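You operate a simulated robot arm through the tools that you are given. There is no shell and no other tool.

Carry out the task below with a simulated robot arm. There is one attempt and no reset: what you move stays moved.

Task
Set the blue fence to the length of the beam.
Fine: lay it with one end at the yellow socket, slacken the knob, slide the fence up, tighten, and put the beam back.

It is judged by the outcome, as a careful person would: the job done as asked, and still so three seconds after it is handed in. It fails if anything else is knocked over, pushed out of place, dropped, spilled or broken.

Robot
A 7-joint arm with a two-finger parallel gripper, fixed in place. Base frame: the origin is on the floor under the middle of its stand, x ahead of it, y to its left, z up; the work surface is at about z = 0.64. Units: m, rad, N and s.
It reaches about 1.372 m from its shoulder. Its first joint turns from -2.601 to 2.601 rad. Payload 3.43 kg.
The TCP is the grasp point between the finger pads, 0.03 m short of the fingertips. In the tool frame z runs along the fingers and y along their closing line. Largest opening 0.094 m; finger width 0.028, thickness 0.01; the body of the gripper, 0.05 by 0.096 m, starts 0.055 m behind the TCP.
Orientation is that of the tool frame in the base frame, as a unit quaternion [x, y, z, w]. With the fingers straight down and closing along the base's y, the tool's x points along the base's -x, its y along +y and its z along -z.

Tools
- The arm moves only by the tool play_rows. Its argument "moves" is a list of rows, each a list of 3 entries, a list of its own where there are three numbers: the shift along the tool's x, y, z in m, then the turn, a rotation vector about the tool's x, y, z in rad, then the gripper command, from -1 (shut) to 1 (fully open), values between in proportion. In form: [[[x, y, z], [wx, wy, wz], fingers], ...]. A call has 1 to 20 rows; each row shifts and turns the commanded pose from where the row before left it, along the tool's axes as they then stand. A row lasts 0.2 s, in which the tool goes at most 0.05 m and 0.15 rad; a call with a longer step from one row to the next is refused whole, and so is a gripper value outside its range. A pose out of reach is approached as far as the arm can. The call stops where the force on the tool passes 40 N (or 10 N more than at its start, if that is more) or the arm is blocked; 0.2 s more then pass. Each finger travels about 0.045 m/s and halts on what it meets, pressing with about 28 N; the grip force reading is that of the motor and also rises with nothing between the fingers. The clock runs only during rows and for 0.2 s after the last one: add rows that do not move to give the fingers time. The reply holds the time, the measured pose of the TCP, the force on the tool along the base axes, the opening and the grip force, in the units named above and with some noise, with the torque about the TCP (base axes, N m) and any sound that the robot's microphone picked up.
- Cameras (640 x 400 px; columns grow to the right, rows downward): "scene" is fixed at [0.2204, -0.4991, 1.2365]; the picture's right is [0.91, -0.41, 0.00], its down [-0.12, -0.27, -0.95] and it looks along [0.39, 0.87, -0.30] (base axes); focal length 318 px, centre (320, 200). "wrist" rides on the gripper at [0.076, 0.014, -0.102] in the tool frame; the picture's right is [-0.18, 0.98, 0.00], its down [-0.75, -0.14, -0.64] and it looks along [-0.63, -0.12, 0.77] (tool axes); focal length 243 px, centre (320, 200). There is no depth. A picture from a camera that has moved, and an enlarged one, comes with that camera's place and axes in the base frame and with its lens.
- grab_frame(camera): a new picture of that camera. It takes no simulated time.
- inspect(camera, box): a new picture of the part [left, top, right, bottom] of that camera's present view, enlarged. It takes no simulated time.
- sign_off(): hands the job in; it is judged then, once.

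Places have to be worked out from the pictures, the camera data and where the tool is seen. Open the gripper and draw the arm clear of the work before you hand the job in, unless the task says otherwise.

The tools are called after "Call:" as a command line: name --argument value ..., lists and objects as JSON in quotes. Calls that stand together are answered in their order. play_rows: Moves the arm, as the interface text tells. Its arguments: {"type":"object","properties":{"moves":{"type":"array","items":{"type":"array"}}},"required":["moves"]} The other tools are called the same way: grab_frame (camera) takes a picture; inspect (camera, box) takes an enlarged picture of a part of a camera's view; sign_off () hands the job in.

At the start:

```text
clock: 0.0
eef_pos: [0.3573, 0.6058, 0.9614]
tcp_rot: [0.0, 1.0, 0.0, 0.0]
wrist_force: [0.6, -0.8, 0.6]
torque: [-0.01, -0.02, 0.01]
opening: 0.0939
grasp_force: 0.1
```

scene: 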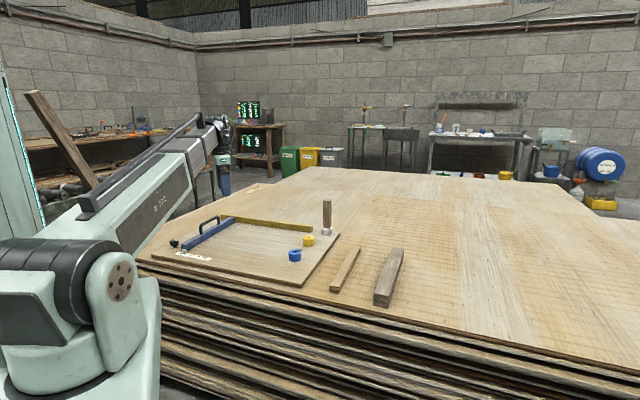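
wrist: 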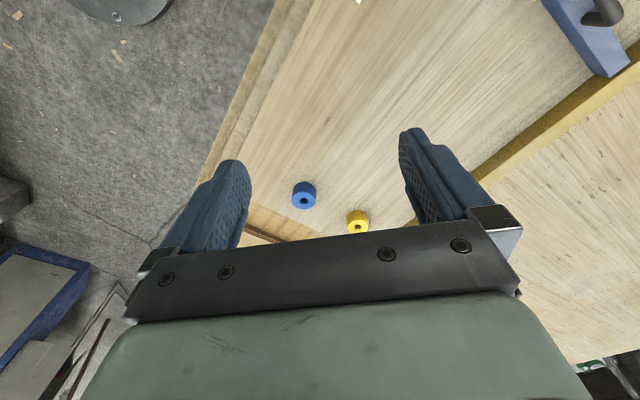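

I'll begin by looking closely at the work area in both cameras to identify the fixture, beam, knob, and sockets.

Call:
inspect --camera "scene" --box '[130, 160, 430, 320]'

Call:
inspect --camera "scene" --box '[140, 200, 260, 275]'

Call:
inspect --camera "scene" --box '[260, 190, 420, 310]'

Call:
inspect --camera "wrist" --box '[240, 0, 640, 250]'

```text
2.13 times, centred on (280, 240) of scene
camera zoom: at [0.2204, -0.4991, 1.2365], right [0.91, -0.41, 0.0], down [-0.12, -0.27, -0.95], along [0.39, 0.87, -0.3], focal length 679 px, centre (405, 115)
```

zoom: 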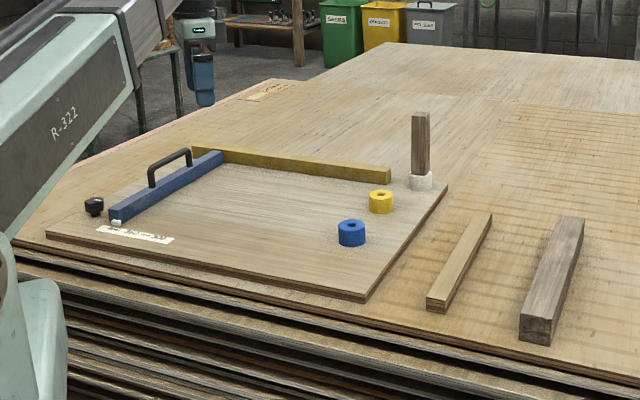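

```text
5.33 times, centred on (200, 238) of scene
camera zoom: at [0.2204, -0.4991, 1.2365], right [0.91, -0.41, 0.0], down [-0.12, -0.27, -0.95], along [0.39, 0.87, -0.3], focal length 1698 px, centre (960, 0)
```

zoom: 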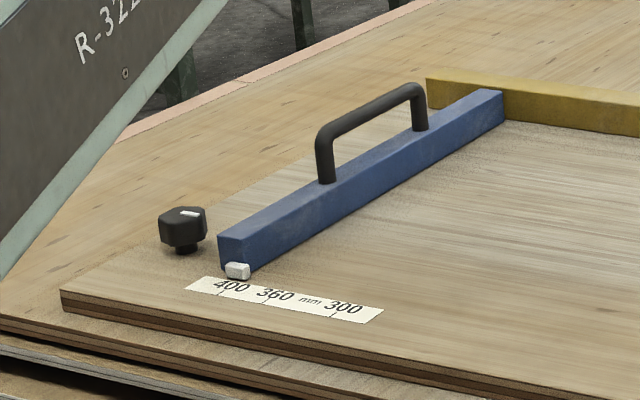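

```text
3.33 times, centred on (340, 250) of scene
camera zoom: at [0.2204, -0.4991, 1.2365], right [0.91, -0.41, 0.0], down [-0.12, -0.27, -0.95], along [0.39, 0.87, -0.3], focal length 1061 px, centre (253, 33)
```

zoom: 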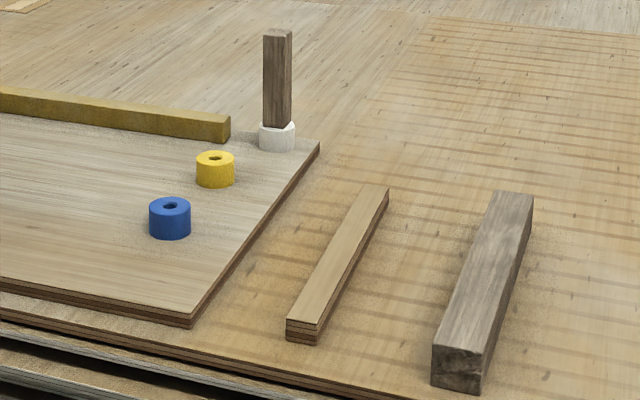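

```text
1.60 times, centred on (440, 125) of wrist
camera zoom: at [0.2812, 0.6177, 1.0624], right [0.18, 0.98, 0.0], down [0.75, -0.14, 0.64], along [0.63, -0.12, -0.77], focal length 388 px, centre (128, 320)
```

zoom: 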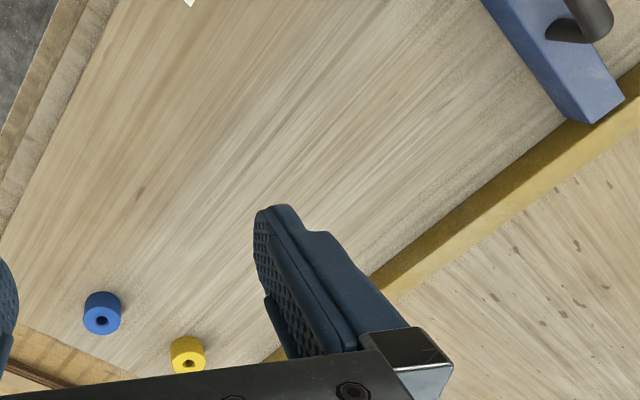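

The bench has a plywood fixture with a yellow rail, the blue fence with a black handle and pointer/scale, a black knob behind the fence, blue and yellow sockets, a post in a white socket, a light strip (~0.31 m) and a dark square beam (~0.34 m). I'll move the wrist camera over the fixture for better views.

Call:
play_rows --moves '[[[-0.03, 0.0, -0.03], [0, 0, 0], 1], [[-0.03, 0.0, -0.03], [0, 0, 0], 1], [[-0.03, 0.0, -0.03], [0, 0, 0], 1], [[-0.03, 0.0, -0.03], [0, 0, 0], 1], [[-0.0, -0.0, 0], [0, 0, 0], 1]]'

Call:
grab_frame --camera "wrist"

Call:
grab_frame --camera "scene"

```text
clock: 1.2
eef_pos: [0.4774, 0.6016, 1.082]
tcp_rot: [0.0, 1.0, 0.0, -0.001]
wrist_force: [0.4, -0.4, 0.8]
torque: [-0.02, 0.01, 0.01]
opening: 0.0939
grasp_force: 0.1
```

```text
taken
camera wrist: at [0.401, 0.6159, 1.1836], right [0.18, 0.98, 0.0], down [0.75, -0.14, 0.64], along [0.63, -0.12, -0.77], focal length 243 px, centre (320, 200)
```

wrist: 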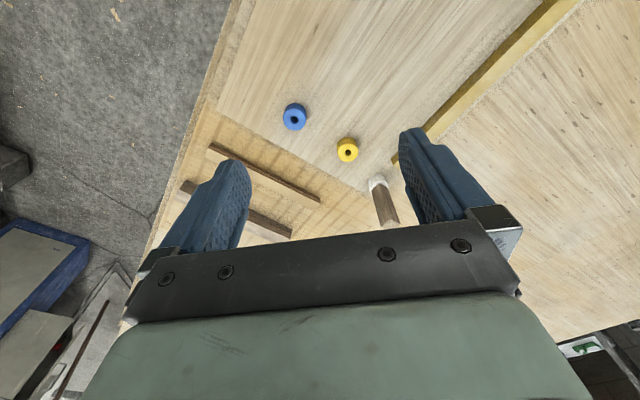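

```text
taken
```

scene: 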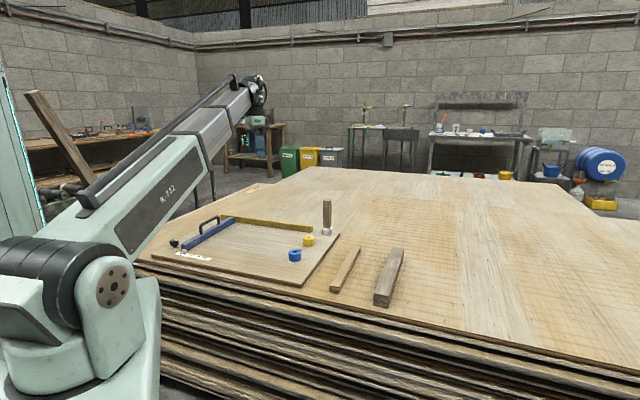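

The view confirms the layout. Next I'll move over the fence's near end and yaw so the tool lines up with the fence, to see the pointer, scale and knob.

Call:
play_rows --moves '[[[0.0353, 0.0279, 0.0114], [0, 0, 0], 1], [[0.0353, 0.0279, 0.0114], [0, 0, 0], 1], [[0.0353, 0.0279, 0.0114], [0, 0, 0], 1], [[0.0353, 0.0279, 0.0114], [0, 0, 0], 1], [[0.0353, 0.0279, 0.0114], [0, 0, 0], 1], [[0.0353, 0.0279, 0.0114], [0, 0, 0], 1], [[0.0353, 0.0279, 0.0114], [0, 0, 0], 1], [[0, 0, 0], [0, 0, -0.1283], 1], [[0, 0, 0], [0, 0, -0.1283], 1], [[0, 0, 0], [0, 0, -0.1283], 1], [[0, 0, 0], [0, 0, -0.1283], 1], [[0, 0, 0], [0, 0, -0.1283], 1], [[0, 0, 0], [0, 0, -0.1283], 1], [[0, 0, 0], [0, 0, 0], 1]]'

Call:
grab_frame --camera "wrist"

Call:
grab_frame --camera "scene"

```text
clock: 4.2
eef_pos: [0.2307, 0.7996, 1.0012]
tcp_rot: [-0.376, 0.926, 0.001, 0.0]
wrist_force: [-0.7, -0.2, -0.3]
torque: [-0.03, 0.0, -0.01]
opening: 0.094
grasp_force: 0.1
```

```text
taken
camera wrist: at [0.1655, 0.756, 1.1026], right [-0.55, 0.83, 0.0], down [0.64, 0.42, 0.64], along [0.53, 0.36, -0.77], focal length 243 px, centre (320, 200)
```

wrist: 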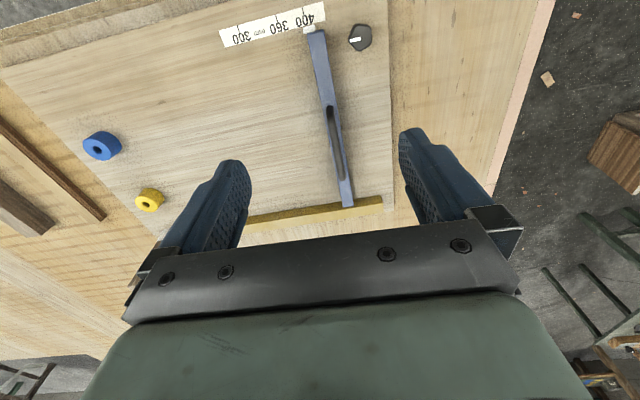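

```text
taken
```

scene: 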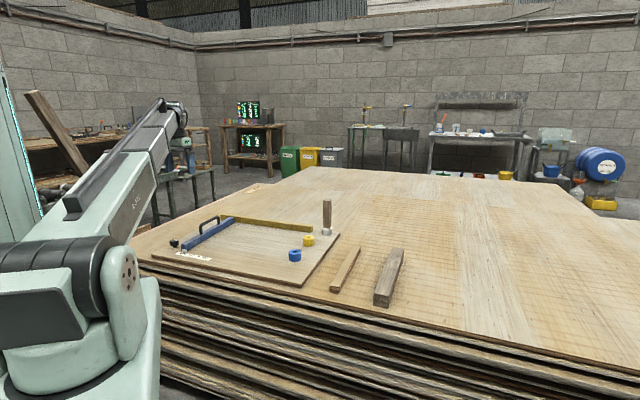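

This is a useful overview. I'll zoom into the scale/pointer/knob, the sockets, and the fence.

Call:
inspect --camera "wrist" --box '[210, 0, 400, 119]'

Call:
inspect --camera "wrist" --box '[40, 100, 240, 225]'

Call:
inspect --camera "wrist" --box '[240, 90, 440, 215]'

Call:
inspect --camera "wrist" --box '[0, 0, 400, 250]'

```text
3.36 times, centred on (305, 60) of wrist
camera zoom: at [0.1655, 0.756, 1.1026], right [-0.55, 0.83, 0.0], down [0.64, 0.42, 0.64], along [0.53, 0.36, -0.77], focal length 816 px, centre (370, 672)
```

zoom: 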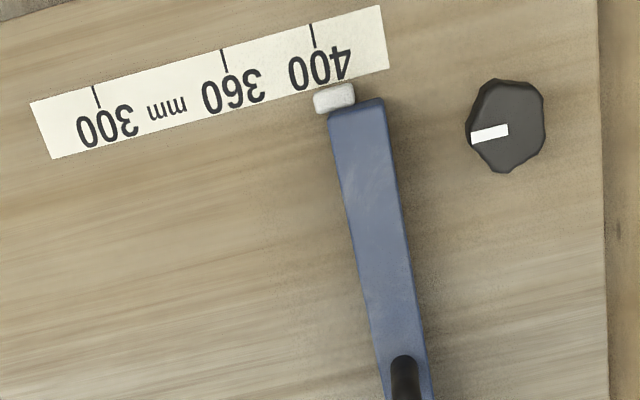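

```text
3.20 times, centred on (140, 162) of wrist
camera zoom: at [0.1655, 0.756, 1.1026], right [-0.55, 0.83, 0.0], down [0.64, 0.42, 0.64], along [0.53, 0.36, -0.77], focal length 776 px, centre (896, 320)
```

zoom: 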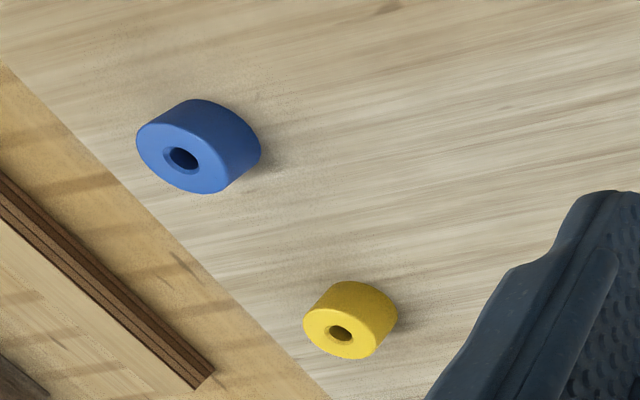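

```text
3.20 times, centred on (340, 152) of wrist
camera zoom: at [0.1655, 0.756, 1.1026], right [-0.55, 0.83, 0.0], down [0.64, 0.42, 0.64], along [0.53, 0.36, -0.77], focal length 776 px, centre (256, 352)
```

zoom: 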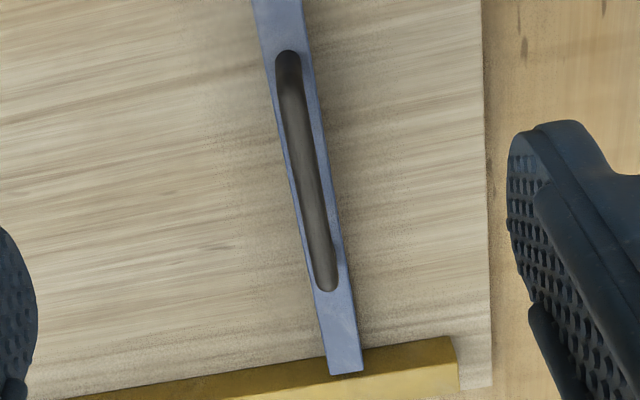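

```text
1.60 times, centred on (200, 125) of wrist
camera zoom: at [0.1655, 0.756, 1.1026], right [-0.55, 0.83, 0.0], down [0.64, 0.42, 0.64], along [0.53, 0.36, -0.77], focal length 388 px, centre (512, 320)
```

zoom: 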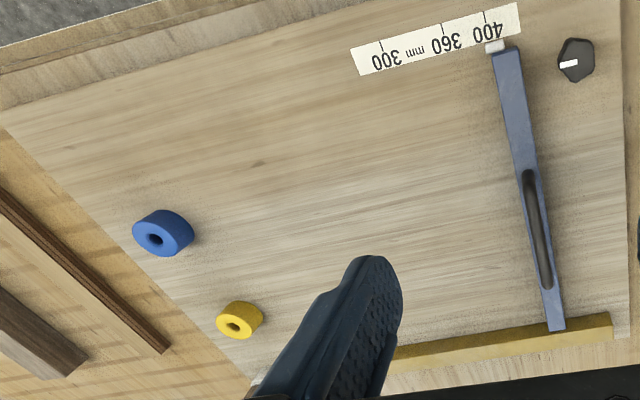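

The scale ticks give a board top of z ≈ 0.658 and the slide direction ≈ −44°; the pointer reads just about 400 mm. Next I'll take close views of the sockets and the beam.

Call:
play_rows --moves '[[[-0.01414, -0.04157, 0.00455], [0, 0, 0], 1], [[-0.01414, -0.04157, 0.00455], [0, 0, 0], 1], [[-0.01414, -0.04157, 0.00455], [0, 0, 0], 1], [[-0.01414, -0.04157, 0.00455], [0, 0, 0], 1], [[-0.01414, -0.04157, 0.00455], [0, 0, 0], 1], [[-0.01414, -0.04157, 0.00455], [0, 0, 0], 1], [[-0.01414, -0.04157, 0.00455], [0, 0, 0], 1], [[-0.01414, -0.04157, 0.00455], [0, 0, 0], 1], [[-0.01414, -0.04157, 0.00455], [0, 0, 0], 1], [[-0.01414, -0.04157, 0.00455], [0, 0, 0], 1], [[-0.01414, -0.04157, 0.00455], [0, 0, 0], 1], [[0, 0, 0], [0, 0, 0], 1], [[0, 0, 0], [0, 0, 0], 1]]'

Call:
grab_frame --camera "wrist"

Call:
inspect --camera "wrist" --box '[230, 40, 470, 190]'

Call:
inspect --camera "wrist" --box '[0, 0, 320, 200]'

```text
clock: 7.0
eef_pos: [0.6599, 0.58, 0.9529]
tcp_rot: [-0.375, 0.927, 0.0, 0.0]
wrist_force: [-0.3, -0.4, 0.1]
torque: [0.04, -0.02, 0.05]
opening: 0.0941
grasp_force: 0.0
```

```text
taken
camera wrist: at [0.5953, 0.5354, 1.0535], right [-0.55, 0.83, 0.0], down [0.64, 0.42, 0.64], along [0.54, 0.35, -0.77], focal length 243 px, centre (320, 200)
```

wrist: 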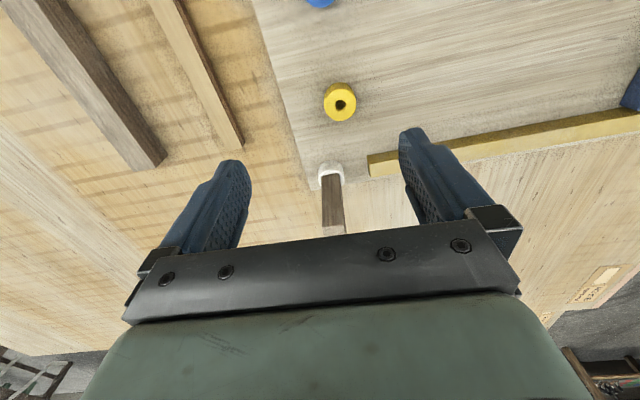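

```text
2.67 times, centred on (350, 115) of wrist
camera zoom: at [0.5953, 0.5354, 1.0535], right [-0.55, 0.83, 0.0], down [0.64, 0.42, 0.64], along [0.54, 0.35, -0.77], focal length 647 px, centre (240, 427)
```

zoom: 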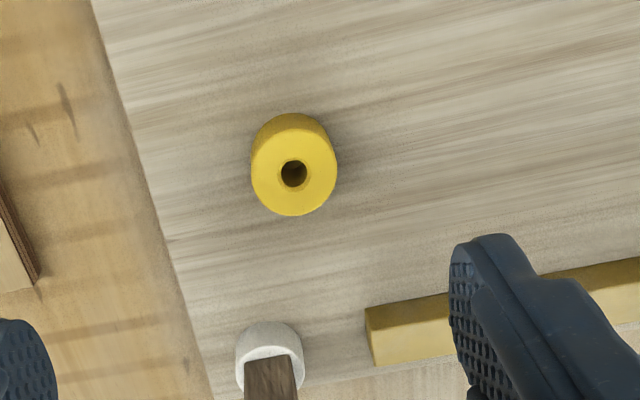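

```text
2.00 times, centred on (160, 100) of wrist
camera zoom: at [0.5953, 0.5354, 1.0535], right [-0.55, 0.83, 0.0], down [0.64, 0.42, 0.64], along [0.54, 0.35, -0.77], focal length 485 px, centre (640, 400)
```

zoom: 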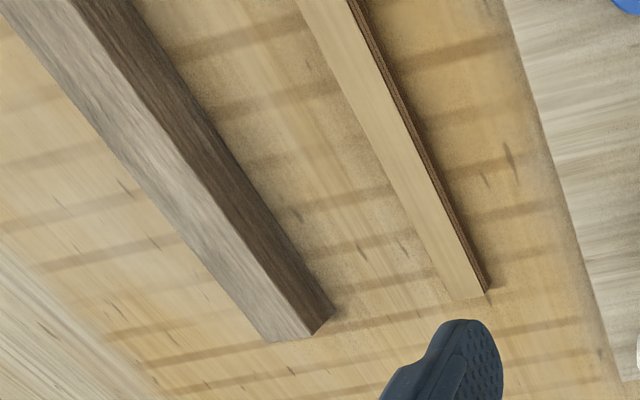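

The yellow socket is at about (0.682, 0.629) with radius ≈ 24 mm and height ≈ 25 mm. Next I'll hover over the dark beam to measure its size and pose.

Call:
play_rows --moves '[[[0.00864, -0.0423, 0.0025], [0, 0, 0], 1], [[0.00864, -0.0423, 0.0025], [0, 0, 0], 1], [[0.00864, -0.0423, 0.0025], [0, 0, 0], 1], [[0.00864, -0.0423, 0.0025], [0, 0, 0], 1], [[0.00864, -0.0423, 0.0025], [0, 0, 0], 1], [[0.00864, -0.0423, 0.0025], [0, 0, 0], 1], [[0.00864, -0.0423, 0.0025], [0, 0, 0], 1], [[0.00864, -0.0423, 0.0025], [0, 0, 0], 1], [[0, 0, 0], [0, 0, 0], 1], [[0, 0, 0], [0, 0, 0], 1]]'

Call:
grab_frame --camera "wrist"

Call:
grab_frame --camera "scene"

```text
clock: 9.2
eef_pos: [0.8455, 0.2883, 0.9321]
tcp_rot: [-0.375, 0.927, 0.0, 0.0]
wrist_force: [0.5, 0.3, 1.0]
torque: [0.0, -0.03, 0.05]
opening: 0.0941
grasp_force: 0.0
```

```text
taken
camera wrist: at [0.782, 0.2441, 1.0338], right [-0.55, 0.83, 0.0], down [0.64, 0.42, 0.64], along [0.54, 0.35, -0.77], focal length 243 px, centre (320, 200)
```

wrist: 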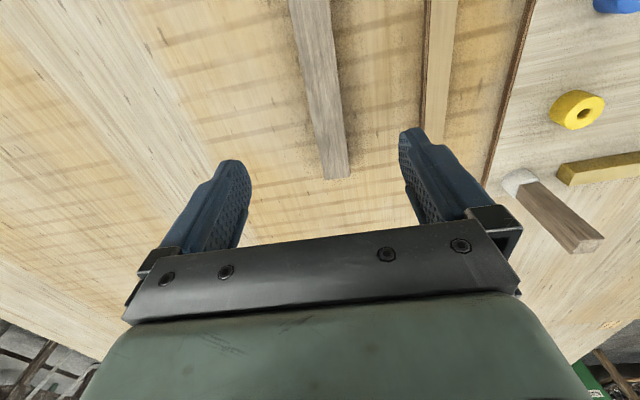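

```text
taken
```

scene: 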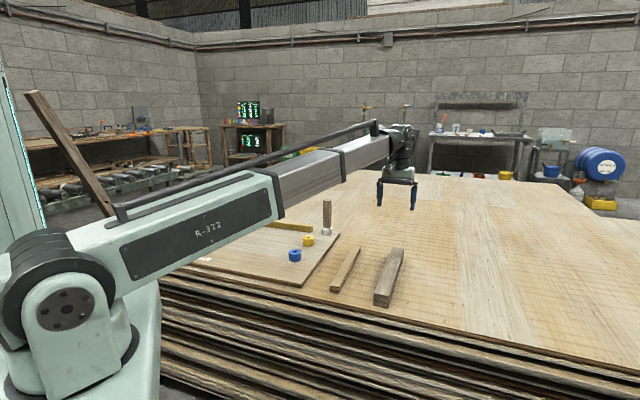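

The beam lies between the fingers in plan. I'll zoom on it to get its far end, width and angle.

Call:
inspect --camera "wrist" --box '[260, 0, 400, 88]'

Call:
inspect --camera "wrist" --box '[260, 110, 400, 198]'

Call:
inspect --camera "scene" --box '[360, 235, 420, 315]'

```text
4.55 times, centred on (330, 44) of wrist
camera zoom: at [0.782, 0.2441, 1.0338], right [-0.55, 0.83, 0.0], down [0.64, 0.42, 0.64], along [0.54, 0.35, -0.77], focal length 1103 px, centre (274, 909)
```

zoom: 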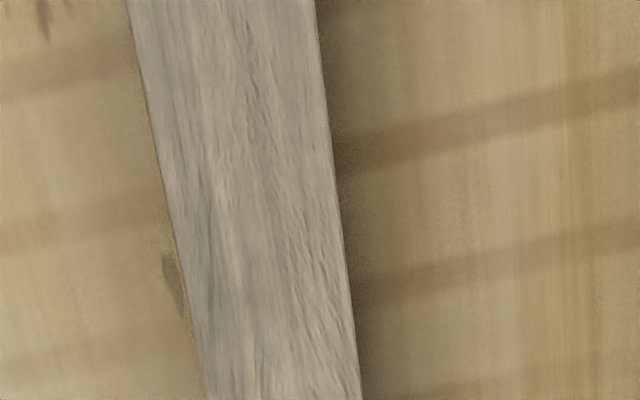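

```text
4.55 times, centred on (330, 154) of wrist
camera zoom: at [0.782, 0.2441, 1.0338], right [-0.55, 0.83, 0.0], down [0.64, 0.42, 0.64], along [0.54, 0.35, -0.77], focal length 1103 px, centre (274, 409)
```

zoom: 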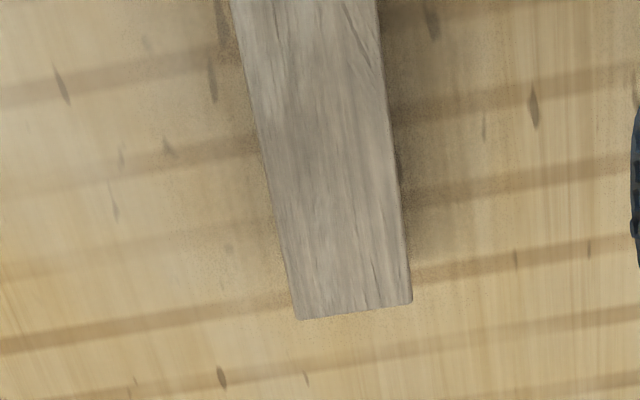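

```text
5.00 times, centred on (390, 275) of scene
camera zoom: at [0.2204, -0.4991, 1.2365], right [0.91, -0.41, 0.0], down [-0.12, -0.27, -0.95], along [0.39, 0.87, -0.3], focal length 1592 px, centre (-30, -175)
```

zoom: 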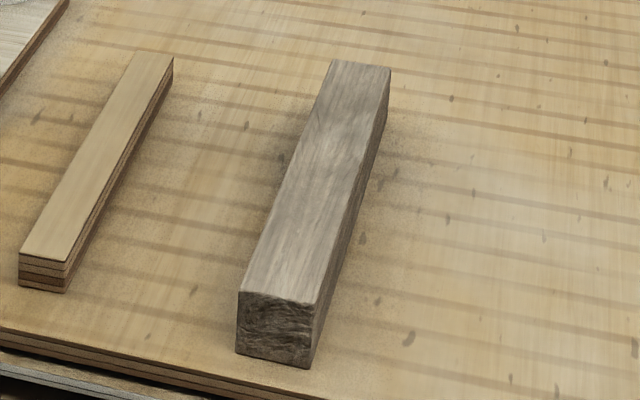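

The beam is ≈ 44 mm square and ≈ 0.336 m long, centred near (0.846, 0.290) at 44°, and the tool is already aligned. I'll descend with open fingers, straddling it with the tips about 6 mm above the table.

Call:
play_rows --moves '[[[0, 0.001, 0.045], [0, 0, 0], 1], [[0, 0, 0.045], [0, 0, 0], 1], [[0, 0, 0.045], [0, 0, 0], 1], [[0, 0, 0.045], [0, 0, 0], 1], [[0, 0, 0.03], [0, 0, 0], 1], [[0, 0, 0.02], [0, 0, 0], 1], [[0, 0, 0.015], [0, 0, 0], 1], [[0, 0, 0.01], [0, 0, 0], 1], [[0, 0, 0], [0, 0, 0], 1], [[0, 0, 0], [0, 0, 0], 1]]'

Call:
grab_frame --camera "wrist"

Call:
inspect --camera "scene" --box '[310, 200, 470, 310]'

```text
clock: 11.4
eef_pos: [0.8461, 0.2883, 0.6769]
tcp_rot: [-0.376, 0.927, 0.0, 0.0]
wrist_force: [0.6, 0.0, 0.4]
torque: [-0.01, 0.03, 0.0]
opening: 0.094
grasp_force: 0.1
```

```text
taken
camera wrist: at [0.7812, 0.2448, 0.778], right [-0.55, 0.83, 0.0], down [0.64, 0.42, 0.64], along [0.54, 0.35, -0.77], focal length 243 px, centre (320, 200)
```

wrist: 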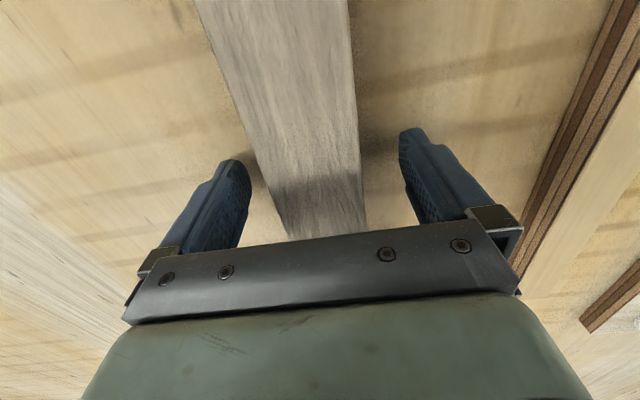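

```text
3.64 times, centred on (390, 255) of scene
camera zoom: at [0.2204, -0.4991, 1.2365], right [0.91, -0.41, 0.0], down [-0.12, -0.27, -0.95], along [0.39, 0.87, -0.3], focal length 1158 px, centre (66, 0)
```

zoom: 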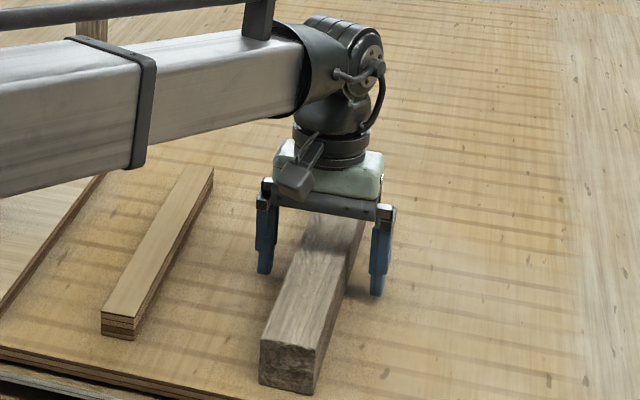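

The fingers straddle the beam cleanly. I'll close the grip.

Call:
play_rows --moves '[[[0, 0, 0], [0, 0, 0], -1], [[0, 0, 0], [0, 0, 0], -1], [[0, 0, 0], [0, 0, 0], -1], [[0, 0, 0], [0, 0, 0], -1], [[0, 0, 0], [0, 0, 0], -1], [[0, 0, 0], [0, 0, 0], -1]]'

```text
clock: 12.8
eef_pos: [0.8454, 0.2886, 0.6766]
tcp_rot: [-0.375, 0.927, 0.0, 0.0]
wrist_force: [1.9, -1.3, 2.0]
torque: [-0.08, -0.03, -0.01]
opening: 0.0502
grasp_force: 27.8
```

Gripped (27.8 N, 50 mm opening). I'll lift straight up a little and check the hold.

Call:
play_rows --moves '[[[0, 0, -0.01], [0, 0, 0], -1], [[0, 0, -0.02], [0, 0, 0], -1], [[0, 0, -0.03], [0, 0, 0], -1], [[0, 0, -0.04], [0, 0, 0], -1], [[0, 0, -0.04], [0, 0, 0], -1], [[0, 0, -0.04], [0, 0, 0], -1], [[0, 0, -0.04], [0, 0, 0], -1], [[0, 0, 0], [0, 0, 0], -1]]'

Call:
grab_frame --camera "scene"

Call:
grab_frame --camera "wrist"

```text
clock: 14.6
eef_pos: [0.8454, 0.2886, 0.8975]
tcp_rot: [-0.375, 0.927, 0.0, 0.0]
wrist_force: [0.4, 1.4, -4.4]
torque: [0.0, -0.02, 0.0]
opening: 0.0504
grasp_force: 28.2
```

```text
taken
```

scene: 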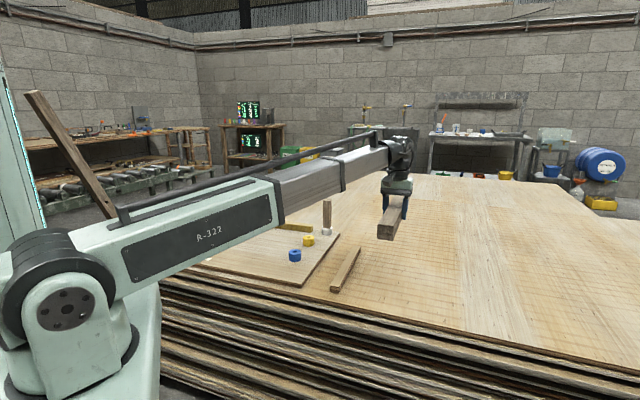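

```text
taken
camera wrist: at [0.7817, 0.2453, 0.9989], right [-0.55, 0.83, 0.0], down [0.64, 0.42, 0.64], along [0.54, 0.35, -0.77], focal length 243 px, centre (320, 200)
```

wrist: 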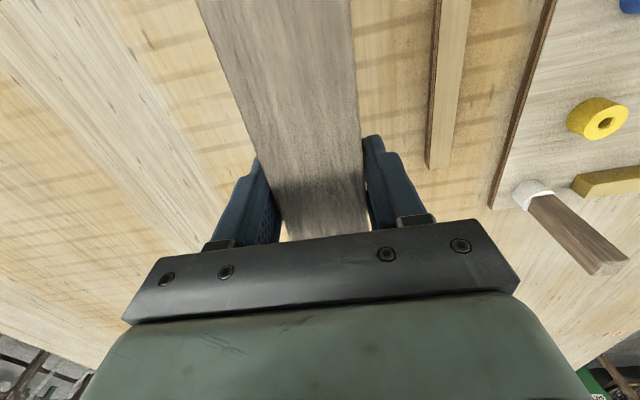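

The beam hangs level at its balance point (≈ 5 N). I'll rise clear of the post and carry it to above the fixture, then rotate it to lie along the rail direction.

Call:
play_rows --moves '[[[0, 0, -0.025], [0, 0, 0], -1], [[0, 0, -0.025], [0, 0, 0], -1], [[-0.00878, 0.04328, 0], [0, 0, 0], -1], [[-0.00878, 0.04328, 0], [0, 0, 0], -1], [[-0.00878, 0.04328, 0], [0, 0, 0], -1], [[-0.00878, 0.04328, 0], [0, 0, 0], -1], [[-0.00878, 0.04328, 0], [0, 0, 0], -1], [[-0.00878, 0.04328, 0], [0, 0, 0], -1], [[-0.00878, 0.04328, 0], [0, 0, 0], -1], [[-0.00878, 0.04328, 0], [0, 0, 0], -1], [[-0.00878, 0.04328, 0], [0, 0, 0], -1], [[-0.00878, 0.04328, 0], [0, 0, 0], -1], [[-0.00878, 0.04328, 0], [0, 0, 0], -1], [[-0.00878, 0.04328, 0], [0, 0, 0], -1], [[-0.00878, 0.04328, 0], [0, 0, 0], -1], [[0, 0, 0], [0, 0, 0], -1]]'

Call:
play_rows --moves '[[[0, 0, 0], [0, 0, 0.14034], -1], [[0, 0, 0], [0, 0, 0.14034], -1], [[0, 0, 0], [0, 0, 0.14034], -1], [[0, 0, 0], [0, 0, 0.14034], -1], [[0, 0, 0], [0, 0, 0.14034], -1], [[0, 0, 0], [0, 0, 0.14034], -1], [[0, 0, 0], [0, 0, 0.14034], -1], [[0, 0, 0], [0, 0, 0.14034], -1], [[0, 0, 0], [0, 0, 0.14034], -1], [[0, 0, 0], [0, 0, 0.14034], -1], [[0, 0, 0], [0, 0, 0.14034], -1], [[0, 0, 0], [0, 0, 0], -1], [[0, 0, 0], [0, 0, 0], -1]]'

Call:
grab_frame --camera "scene"

Call:
grab_frame --camera "wrist"

```text
clock: 18.0
eef_pos: [0.5348, 0.7748, 0.9455]
tcp_rot: [-0.375, 0.927, 0.0, 0.0]
wrist_force: [0.2, 0.3, -3.7]
torque: [0.03, 0.02, 0.0]
opening: 0.0504
grasp_force: 28.2
```

```text
clock: 20.8
eef_pos: [0.535, 0.773, 0.9467]
tcp_rot: [0.378, 0.926, 0.0, 0.0]
wrist_force: [0.5, 0.3, -3.2]
torque: [-0.02, 0.04, 0.02]
opening: 0.0501
grasp_force: 27.9
```

```text
taken
```

scene: 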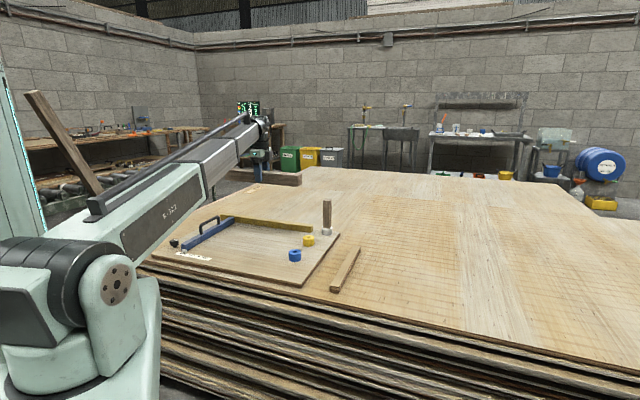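

```text
taken
camera wrist: at [0.4913, 0.8353, 1.0478], right [0.82, 0.57, 0.0], down [0.44, -0.63, 0.64], along [0.37, -0.53, -0.77], focal length 243 px, centre (320, 200)
```

wrist: 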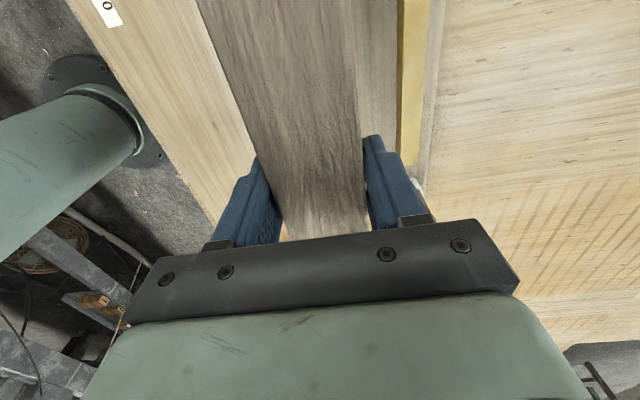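

The beam is now parallel to the rail above the board. I'll descend to about 35 mm above the board and look at how it lines up with the yellow socket.

Call:
play_rows --moves '[[[0, 0, 0.043], [0, 0, 0], -1], [[0, 0, 0.043], [0, 0, 0], -1], [[0, 0, 0.043], [0, 0, 0], -1], [[0, 0, 0.043], [0, 0, 0], -1], [[0, 0, 0.035], [0, 0, 0], -1], [[0, 0, 0], [0, 0, 0], -1], [[0, 0, 0], [0, 0, 0], -1]]'

Call:
inspect --camera "scene" --box '[150, 170, 350, 295]'

Call:
inspect --camera "scene" --box '[270, 200, 350, 260]'

Call:
grab_frame --camera "wrist"

```text
clock: 22.4
eef_pos: [0.5358, 0.7729, 0.7385]
tcp_rot: [0.377, 0.926, 0.0, 0.001]
wrist_force: [-0.2, -1.1, -3.1]
torque: [-0.01, 0.0, 0.02]
opening: 0.0503
grasp_force: 27.8
```

```text
3.20 times, centred on (250, 232) of scene
camera zoom: at [0.2204, -0.4991, 1.2365], right [0.91, -0.41, 0.0], down [-0.12, -0.27, -0.95], along [0.39, 0.87, -0.3], focal length 1019 px, centre (544, 96)
```

zoom: 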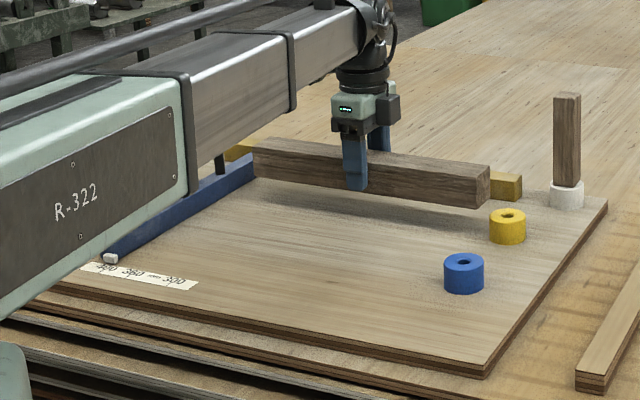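

```text
6.67 times, centred on (310, 230) of scene
camera zoom: at [0.2204, -0.4991, 1.2365], right [0.91, -0.41, 0.0], down [-0.12, -0.27, -0.95], along [0.39, 0.87, -0.3], focal length 2122 px, centre (387, 0)
```

zoom: 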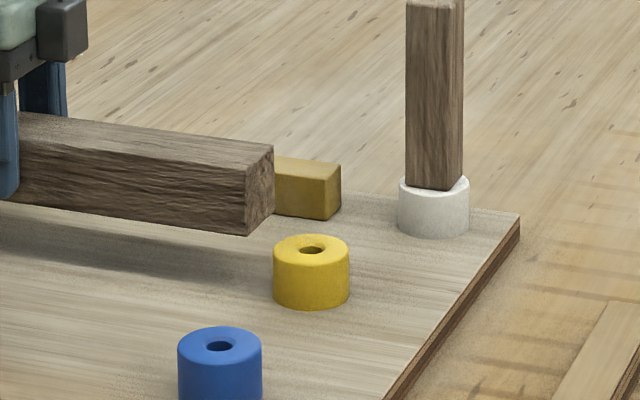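

```text
taken
camera wrist: at [0.492, 0.8352, 0.8406], right [0.82, 0.57, 0.0], down [0.44, -0.63, 0.64], along [0.37, -0.53, -0.77], focal length 243 px, centre (320, 200)
```

wrist: 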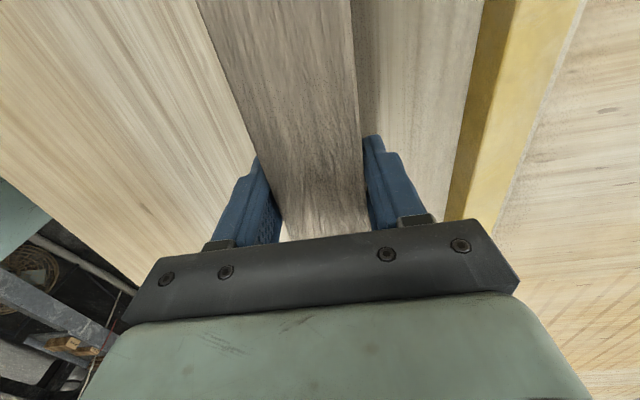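

The beam's end is about 8 mm short of the socket face in plan and roughly centred on it. I'll back off 6 mm for margin and lower to just above the board.

Call:
play_rows --moves '[[[0.006, 0.002, 0], [0, 0, 0], -1], [[0, 0, 0.015], [0, 0, 0], -1], [[0, 0, 0.015], [0, 0, 0], -1], [[0, 0, 0.008], [0, 0, 0], -1], [[0, 0, 0], [0, 0, 0], -1], [[0, 0, 0], [0, 0, 0], -1]]'

Call:
inspect --camera "scene" --box '[270, 200, 350, 260]'

Call:
inspect --camera "scene" --box '[190, 190, 350, 290]'

```text
clock: 23.8
eef_pos: [0.5329, 0.7787, 0.7024]
tcp_rot: [0.377, 0.926, 0.0, 0.0]
wrist_force: [-0.7, -1.3, -2.8]
torque: [-0.02, 0.0, 0.01]
opening: 0.0504
grasp_force: 27.9
```

```text
6.67 times, centred on (310, 230) of scene
camera zoom: at [0.2204, -0.4991, 1.2365], right [0.91, -0.41, 0.0], down [-0.12, -0.27, -0.95], along [0.39, 0.87, -0.3], focal length 2122 px, centre (387, 0)
```

zoom: 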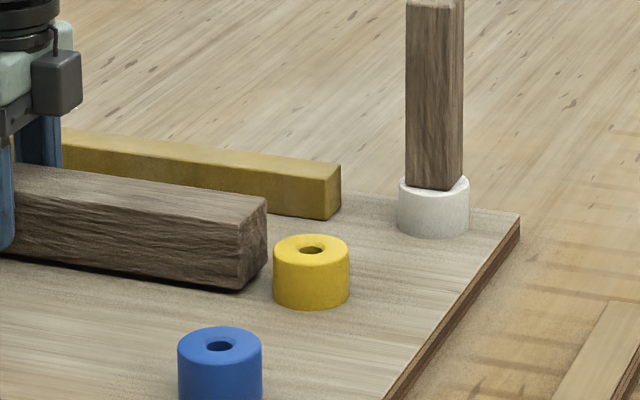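

```text
4.00 times, centred on (270, 240) of scene
camera zoom: at [0.2204, -0.4991, 1.2365], right [0.91, -0.41, 0.0], down [-0.12, -0.27, -0.95], along [0.39, 0.87, -0.3], focal length 1273 px, centre (520, 40)
```

zoom: 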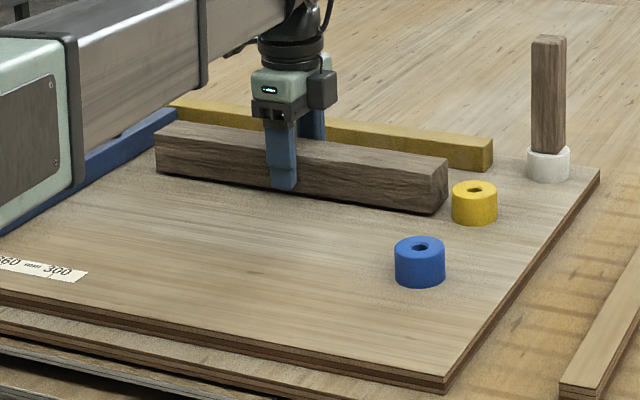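

The end now sits just short of the socket, ≈ 7 mm above the board. I'll lower in small steps until the board takes the weight.

Call:
play_rows --moves '[[[0, 0, 0.003], [0, 0, 0], -1], [[0, 0, 0.002], [0, 0, 0], -1], [[0, 0, 0], [0, 0, 0], -1]]'

Call:
play_rows --moves '[[[0, 0, 0.001], [0, 0, 0], -1], [[0, 0, 0], [0, 0, 0], -1]]'

Call:
play_rows --moves '[[[0, 0, 0.001], [0, 0, 0], -1], [[0, 0, 0], [0, 0, 0], -1]]'

```text
clock: 24.6
eef_pos: [0.5322, 0.7792, 0.6961]
tcp_rot: [0.377, 0.926, 0.0, -0.001]
wrist_force: [-0.9, -0.4, -1.6]
torque: [-0.13, -0.09, 0.02]
opening: 0.0504
grasp_force: 27.9
```

```text
clock: 25.2
eef_pos: [0.5332, 0.779, 0.6971]
tcp_rot: [0.377, 0.926, 0.001, 0.0]
wrist_force: [0.6, 2.1, 12.4]
torque: [-0.4, -0.02, -0.02]
opening: 0.0503
grasp_force: 28.1
```

```text
clock: 25.8
eef_pos: [0.5324, 0.7774, 0.6953]
tcp_rot: [0.377, 0.926, 0.0, 0.0]
wrist_force: [2.6, 2.0, 24.5]
torque: [0.0, -0.01, 0.01]
opening: 0.0504
grasp_force: 27.5
```

Contact with the board (24 N is more than needed). I'll ease back up ~1.9 mm so the beam just rests, then slide toward the socket gently.

Call:
play_rows --moves '[[[0, 0, -0.0019], [0, 0, 0], -1], [[0, 0, 0], [0, 0, 0], -1], [[-0.002, 0, 0], [0, 0, 0], -1], [[-0.002, 0, 0], [0, 0, 0], -1], [[-0.002, 0, 0], [0, 0, 0], -1], [[0, 0, 0], [0, 0, 0], -1]]'

Call:
inspect --camera "scene" --box '[285, 210, 335, 248]'

```text
clock: 27.2
eef_pos: [0.5371, 0.7745, 0.6963]
tcp_rot: [0.377, 0.926, 0.0, 0.0]
wrist_force: [0.1, 0.1, -3.9]
torque: [0.0, -0.02, 0.03]
opening: 0.0503
grasp_force: 28.1
```

```text
10.53 times, centred on (310, 229) of scene
camera zoom: at [0.2204, -0.4991, 1.2365], right [0.91, -0.41, 0.0], down [-0.12, -0.27, -0.95], along [0.39, 0.87, -0.3], focal length 3351 px, centre (425, -105)
```

zoom: 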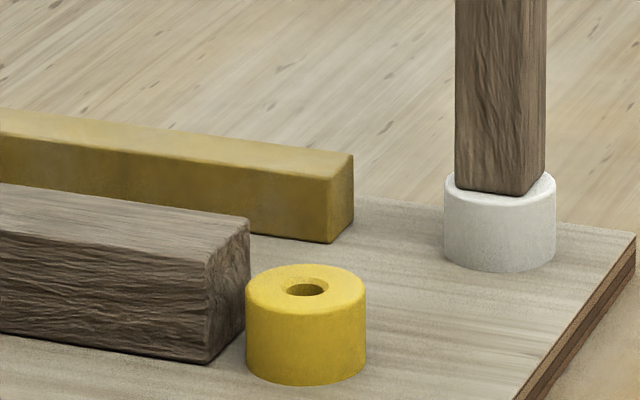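

About 9 mm gap remains. I'll slide 6 mm and then creep in 1 mm steps, watching for contact force.

Call:
play_rows --moves '[[[-0.002, 0, 0], [0, 0, 0], -1], [[-0.002, 0, 0], [0, 0, 0], -1], [[-0.002, 0, 0], [0, 0, 0], -1], [[0, 0, 0], [0, 0, 0], -1]]'

Call:
play_rows --moves '[[[-0.001, 0, 0], [0, 0, 0], -1], [[0, 0, 0], [0, 0, 0], -1]]'

Call:
inspect --camera "scene" --box '[285, 210, 335, 248]'

```text
clock: 28.2
eef_pos: [0.5418, 0.7706, 0.6976]
tcp_rot: [0.377, 0.926, 0.0, 0.0]
wrist_force: [1.0, -0.2, -3.4]
torque: [0.0, 0.02, -0.01]
opening: 0.0502
grasp_force: 28.5
```

```text
clock: 28.8
eef_pos: [0.5423, 0.7691, 0.6959]
tcp_rot: [0.378, 0.926, 0.0, 0.0]
wrist_force: [1.0, -0.6, -3.3]
torque: [-0.01, -0.02, 0.0]
opening: 0.0502
grasp_force: 28.2
```

```text
10.53 times, centred on (310, 229) of scene
camera zoom: at [0.2204, -0.4991, 1.2365], right [0.91, -0.41, 0.0], down [-0.12, -0.27, -0.95], along [0.39, 0.87, -0.3], focal length 3351 px, centre (425, -105)
```

zoom: 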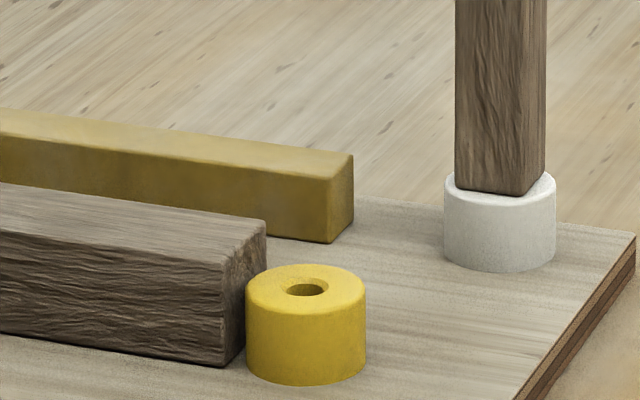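

No contact yet and ~2–3 mm remains. I'll continue with finer steps.

Call:
play_rows --moves '[[[-0.001, 0, 0], [0, 0, 0], -1], [[0, 0, 0], [0, 0, 0], -1]]'

Call:
play_rows --moves '[[[-0.001, 0, 0], [0, 0, 0], -1], [[0, 0, 0], [0, 0, 0], -1]]'

Call:
play_rows --moves '[[[-0.0007, 0, 0], [0, 0, 0], -1], [[0, 0, 0], [0, 0, 0], -1]]'

```text
clock: 29.4
eef_pos: [0.5424, 0.7678, 0.6963]
tcp_rot: [0.377, 0.926, 0.0, 0.0]
wrist_force: [0.6, 0.8, -3.8]
torque: [0.0, 0.03, 0.01]
opening: 0.0504
grasp_force: 27.7
```

```text
clock: 30.0
eef_pos: [0.5434, 0.7673, 0.6959]
tcp_rot: [0.377, 0.926, 0.0, 0.0]
wrist_force: [0.7, -1.0, -3.2]
torque: [-0.01, 0.02, -0.01]
opening: 0.0503
grasp_force: 28.2
```

```text
clock: 30.6
eef_pos: [0.5442, 0.7681, 0.6961]
tcp_rot: [0.377, 0.926, 0.0, 0.0]
wrist_force: [-0.6, 0.0, -3.0]
torque: [-0.03, 0.04, 0.02]
opening: 0.0501
grasp_force: 27.8
```

No contact yet after 2.7 mm more. I'll keep creeping in sub-millimetre steps.

Call:
play_rows --moves '[[[-0.0007, 0, 0], [0, 0, 0], -1], [[0, 0, 0], [0, 0, 0], -1]]'

Call:
play_rows --moves '[[[-0.0007, 0, 0], [0, 0, 0], -1], [[0, 0, 0], [0, 0, 0], -1]]'

Call:
inspect --camera "scene" --box '[285, 210, 335, 248]'

```text
clock: 31.2
eef_pos: [0.5444, 0.7675, 0.6971]
tcp_rot: [0.376, 0.926, -0.001, 0.0]
wrist_force: [-3.2, 4.6, -2.1]
torque: [-0.19, -0.18, 0.11]
opening: 0.0502
grasp_force: 27.7
```

```text
clock: 31.8
eef_pos: [0.5437, 0.7674, 0.6969]
tcp_rot: [0.376, 0.927, 0.0, -0.001]
wrist_force: [-10.5, 11.0, 1.5]
torque: [-0.42, -0.41, 0.0]
opening: 0.0502
grasp_force: 28.2
```

```text
10.53 times, centred on (310, 229) of scene
camera zoom: at [0.2204, -0.4991, 1.2365], right [0.91, -0.41, 0.0], down [-0.12, -0.27, -0.95], along [0.39, 0.87, -0.3], focal length 3351 px, centre (425, -105)
```

zoom: 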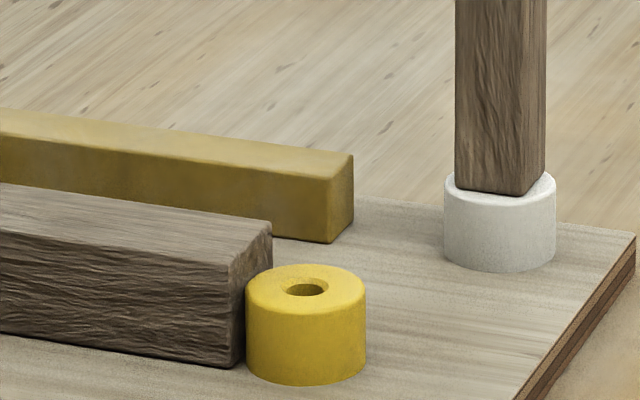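

Contact: ≈15 N against the socket. I'll back off ~1 mm to a light touch, settle the beam onto the board, and release it.

Call:
play_rows --moves '[[[0.001, 0, 0.0003], [0, 0, 0], -1], [[0, 0, 0], [0, 0, 0], -1]]'

Call:
play_rows --moves '[[[0, 0, 0], [0, 0, 0], -0.02], [[0, 0, 0], [0, 0, 0], 0.1], [[0, 0, 0], [0, 0, 0], 0.4], [[0, 0, 0], [0, 0, 0], 1], [[0, 0, 0], [0, 0, 0], 1], [[0, 0, 0], [0, 0, 0], 1]]'

Call:
inspect --camera "scene" --box '[285, 210, 335, 248]'

Call:
inspect --camera "scene" --box '[190, 190, 350, 290]'

```text
clock: 32.4
eef_pos: [0.5442, 0.7677, 0.696]
tcp_rot: [0.376, 0.926, 0.0, 0.001]
wrist_force: [-8.1, 10.3, 2.2]
torque: [-0.34, -0.35, 0.14]
opening: 0.0503
grasp_force: 27.9
```

```text
clock: 33.8
eef_pos: [0.5433, 0.7672, 0.695]
tcp_rot: [0.378, 0.926, 0.0, -0.001]
wrist_force: [-0.3, 0.2, -0.6]
torque: [-0.02, 0.02, 0.0]
opening: 0.0943
grasp_force: 0.1
```

```text
10.53 times, centred on (310, 229) of scene
camera zoom: at [0.2204, -0.4991, 1.2365], right [0.91, -0.41, 0.0], down [-0.12, -0.27, -0.95], along [0.39, 0.87, -0.3], focal length 3351 px, centre (425, -105)
```

zoom: 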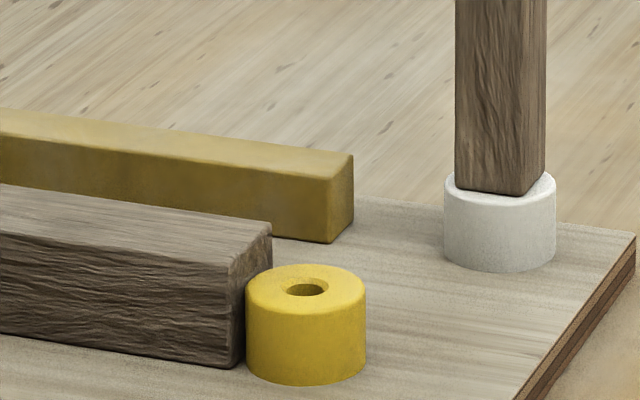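

```text
4.00 times, centred on (270, 240) of scene
camera zoom: at [0.2204, -0.4991, 1.2365], right [0.91, -0.41, 0.0], down [-0.12, -0.27, -0.95], along [0.39, 0.87, -0.3], focal length 1273 px, centre (520, 40)
```

zoom: 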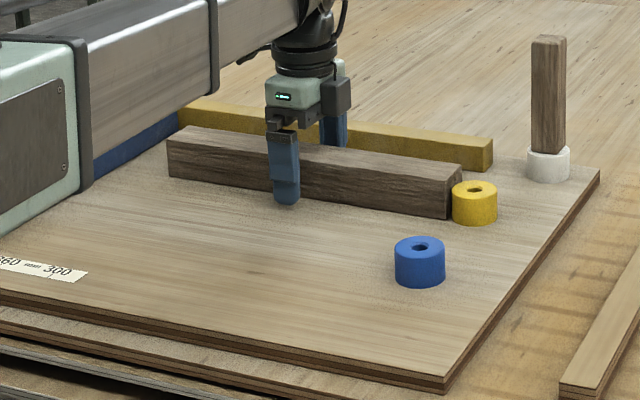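

The beam lies flush against the yellow socket. I'll rise straight up, then move over toward the knob/fence end and look.

Call:
play_rows --moves '[[[0, 0, -0.02], [0, 0, 0], 1], [[0, 0, -0.04], [0, 0, 0], 1], [[0, 0, -0.045], [0, 0, 0], 1], [[0, 0, -0.045], [0, 0, 0], 1], [[0, 0, -0.045], [0, 0, 0], 1], [[0, 0, -0.045], [0, 0, 0], 1], [[0, 0, -0.015], [0, 0, 0], 1], [[0.0352, -0.024, 0], [0, 0, 0], 1], [[0.0352, -0.024, 0], [0, 0, 0], 1], [[0.0352, -0.024, 0], [0, 0, 0], 1], [[0.0352, -0.024, 0], [0, 0, 0], 1], [[0.0352, -0.024, 0], [0, 0, 0], 1], [[0.0352, -0.024, 0], [0, 0, 0], 1], [[0.0352, -0.024, 0], [0, 0, 0], 1], [[0, 0, 0], [0, 0, 0], 1], [[0, 0, 0], [0, 0, 0], 1]]'

Call:
grab_frame --camera "wrist"

Call:
grab_frame --camera "scene"

```text
clock: 37.2
eef_pos: [0.2514, 0.82, 0.9492]
tcp_rot: [0.377, 0.926, 0.001, 0.0]
wrist_force: [0.8, -0.2, -0.5]
torque: [0.03, 0.02, 0.0]
opening: 0.0942
grasp_force: 0.1
```

```text
taken
camera wrist: at [0.2056, 0.8822, 1.0516], right [0.82, 0.57, 0.0], down [0.44, -0.63, 0.64], along [0.37, -0.53, -0.77], focal length 243 px, centre (320, 200)
```

wrist: 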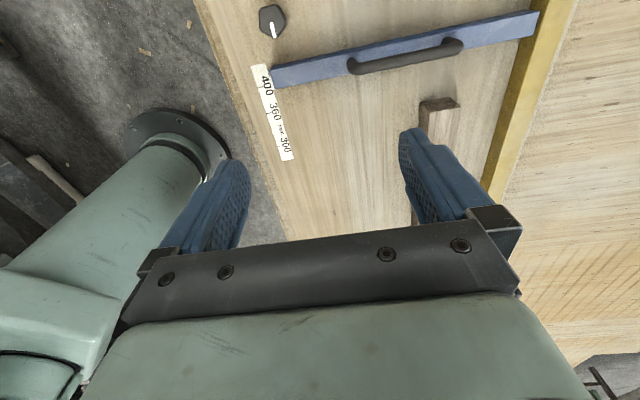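

```text
taken
```

scene: 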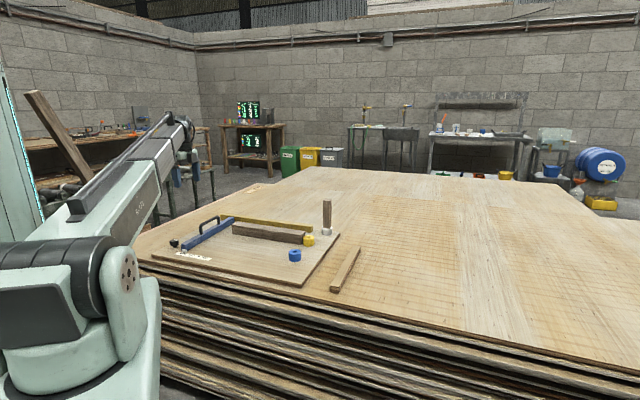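

I'll zoom on the knob, fence and beam end from here.

Call:
inspect --camera "wrist" --box '[230, 0, 390, 100]'

Call:
inspect --camera "wrist" --box '[340, 0, 560, 138]'

Call:
inspect --camera "scene" --box '[150, 200, 250, 268]'

```text
4.00 times, centred on (310, 50) of wrist
camera zoom: at [0.2056, 0.8822, 1.0516], right [0.82, 0.57, 0.0], down [0.44, -0.63, 0.64], along [0.37, -0.53, -0.77], focal length 970 px, centre (360, 800)
```

zoom: 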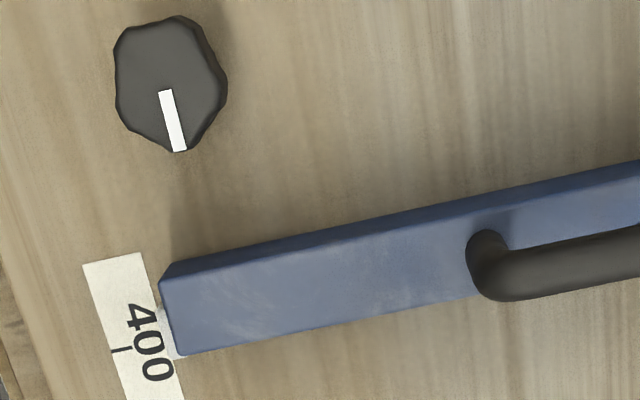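

```text
2.90 times, centred on (450, 69) of wrist
camera zoom: at [0.2056, 0.8822, 1.0516], right [0.82, 0.57, 0.0], down [0.44, -0.63, 0.64], along [0.37, -0.53, -0.77], focal length 703 px, centre (-57, 580)
```

zoom: 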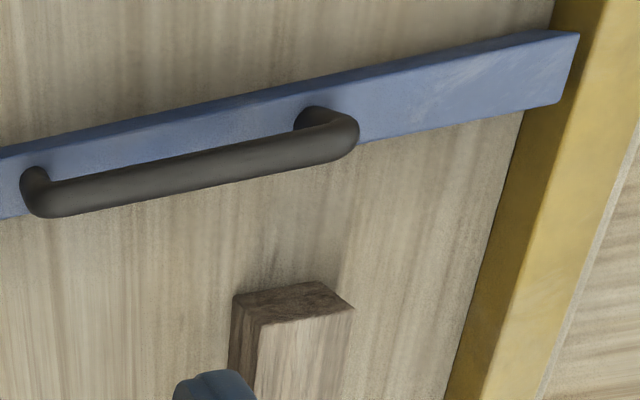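

```text
5.88 times, centred on (200, 234) of scene
camera zoom: at [0.2204, -0.4991, 1.2365], right [0.91, -0.41, 0.0], down [-0.12, -0.27, -0.95], along [0.39, 0.87, -0.3], focal length 1872 px, centre (1026, 0)
```

zoom: 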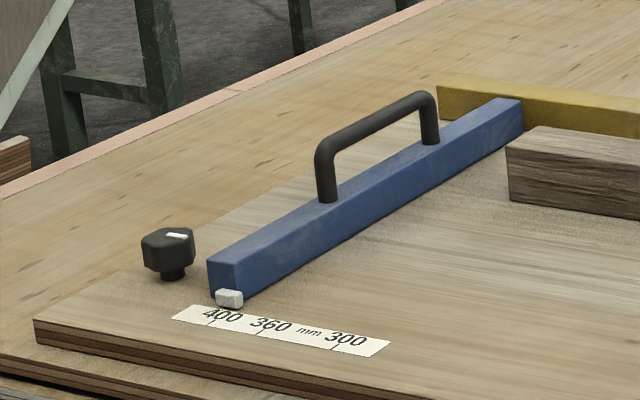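

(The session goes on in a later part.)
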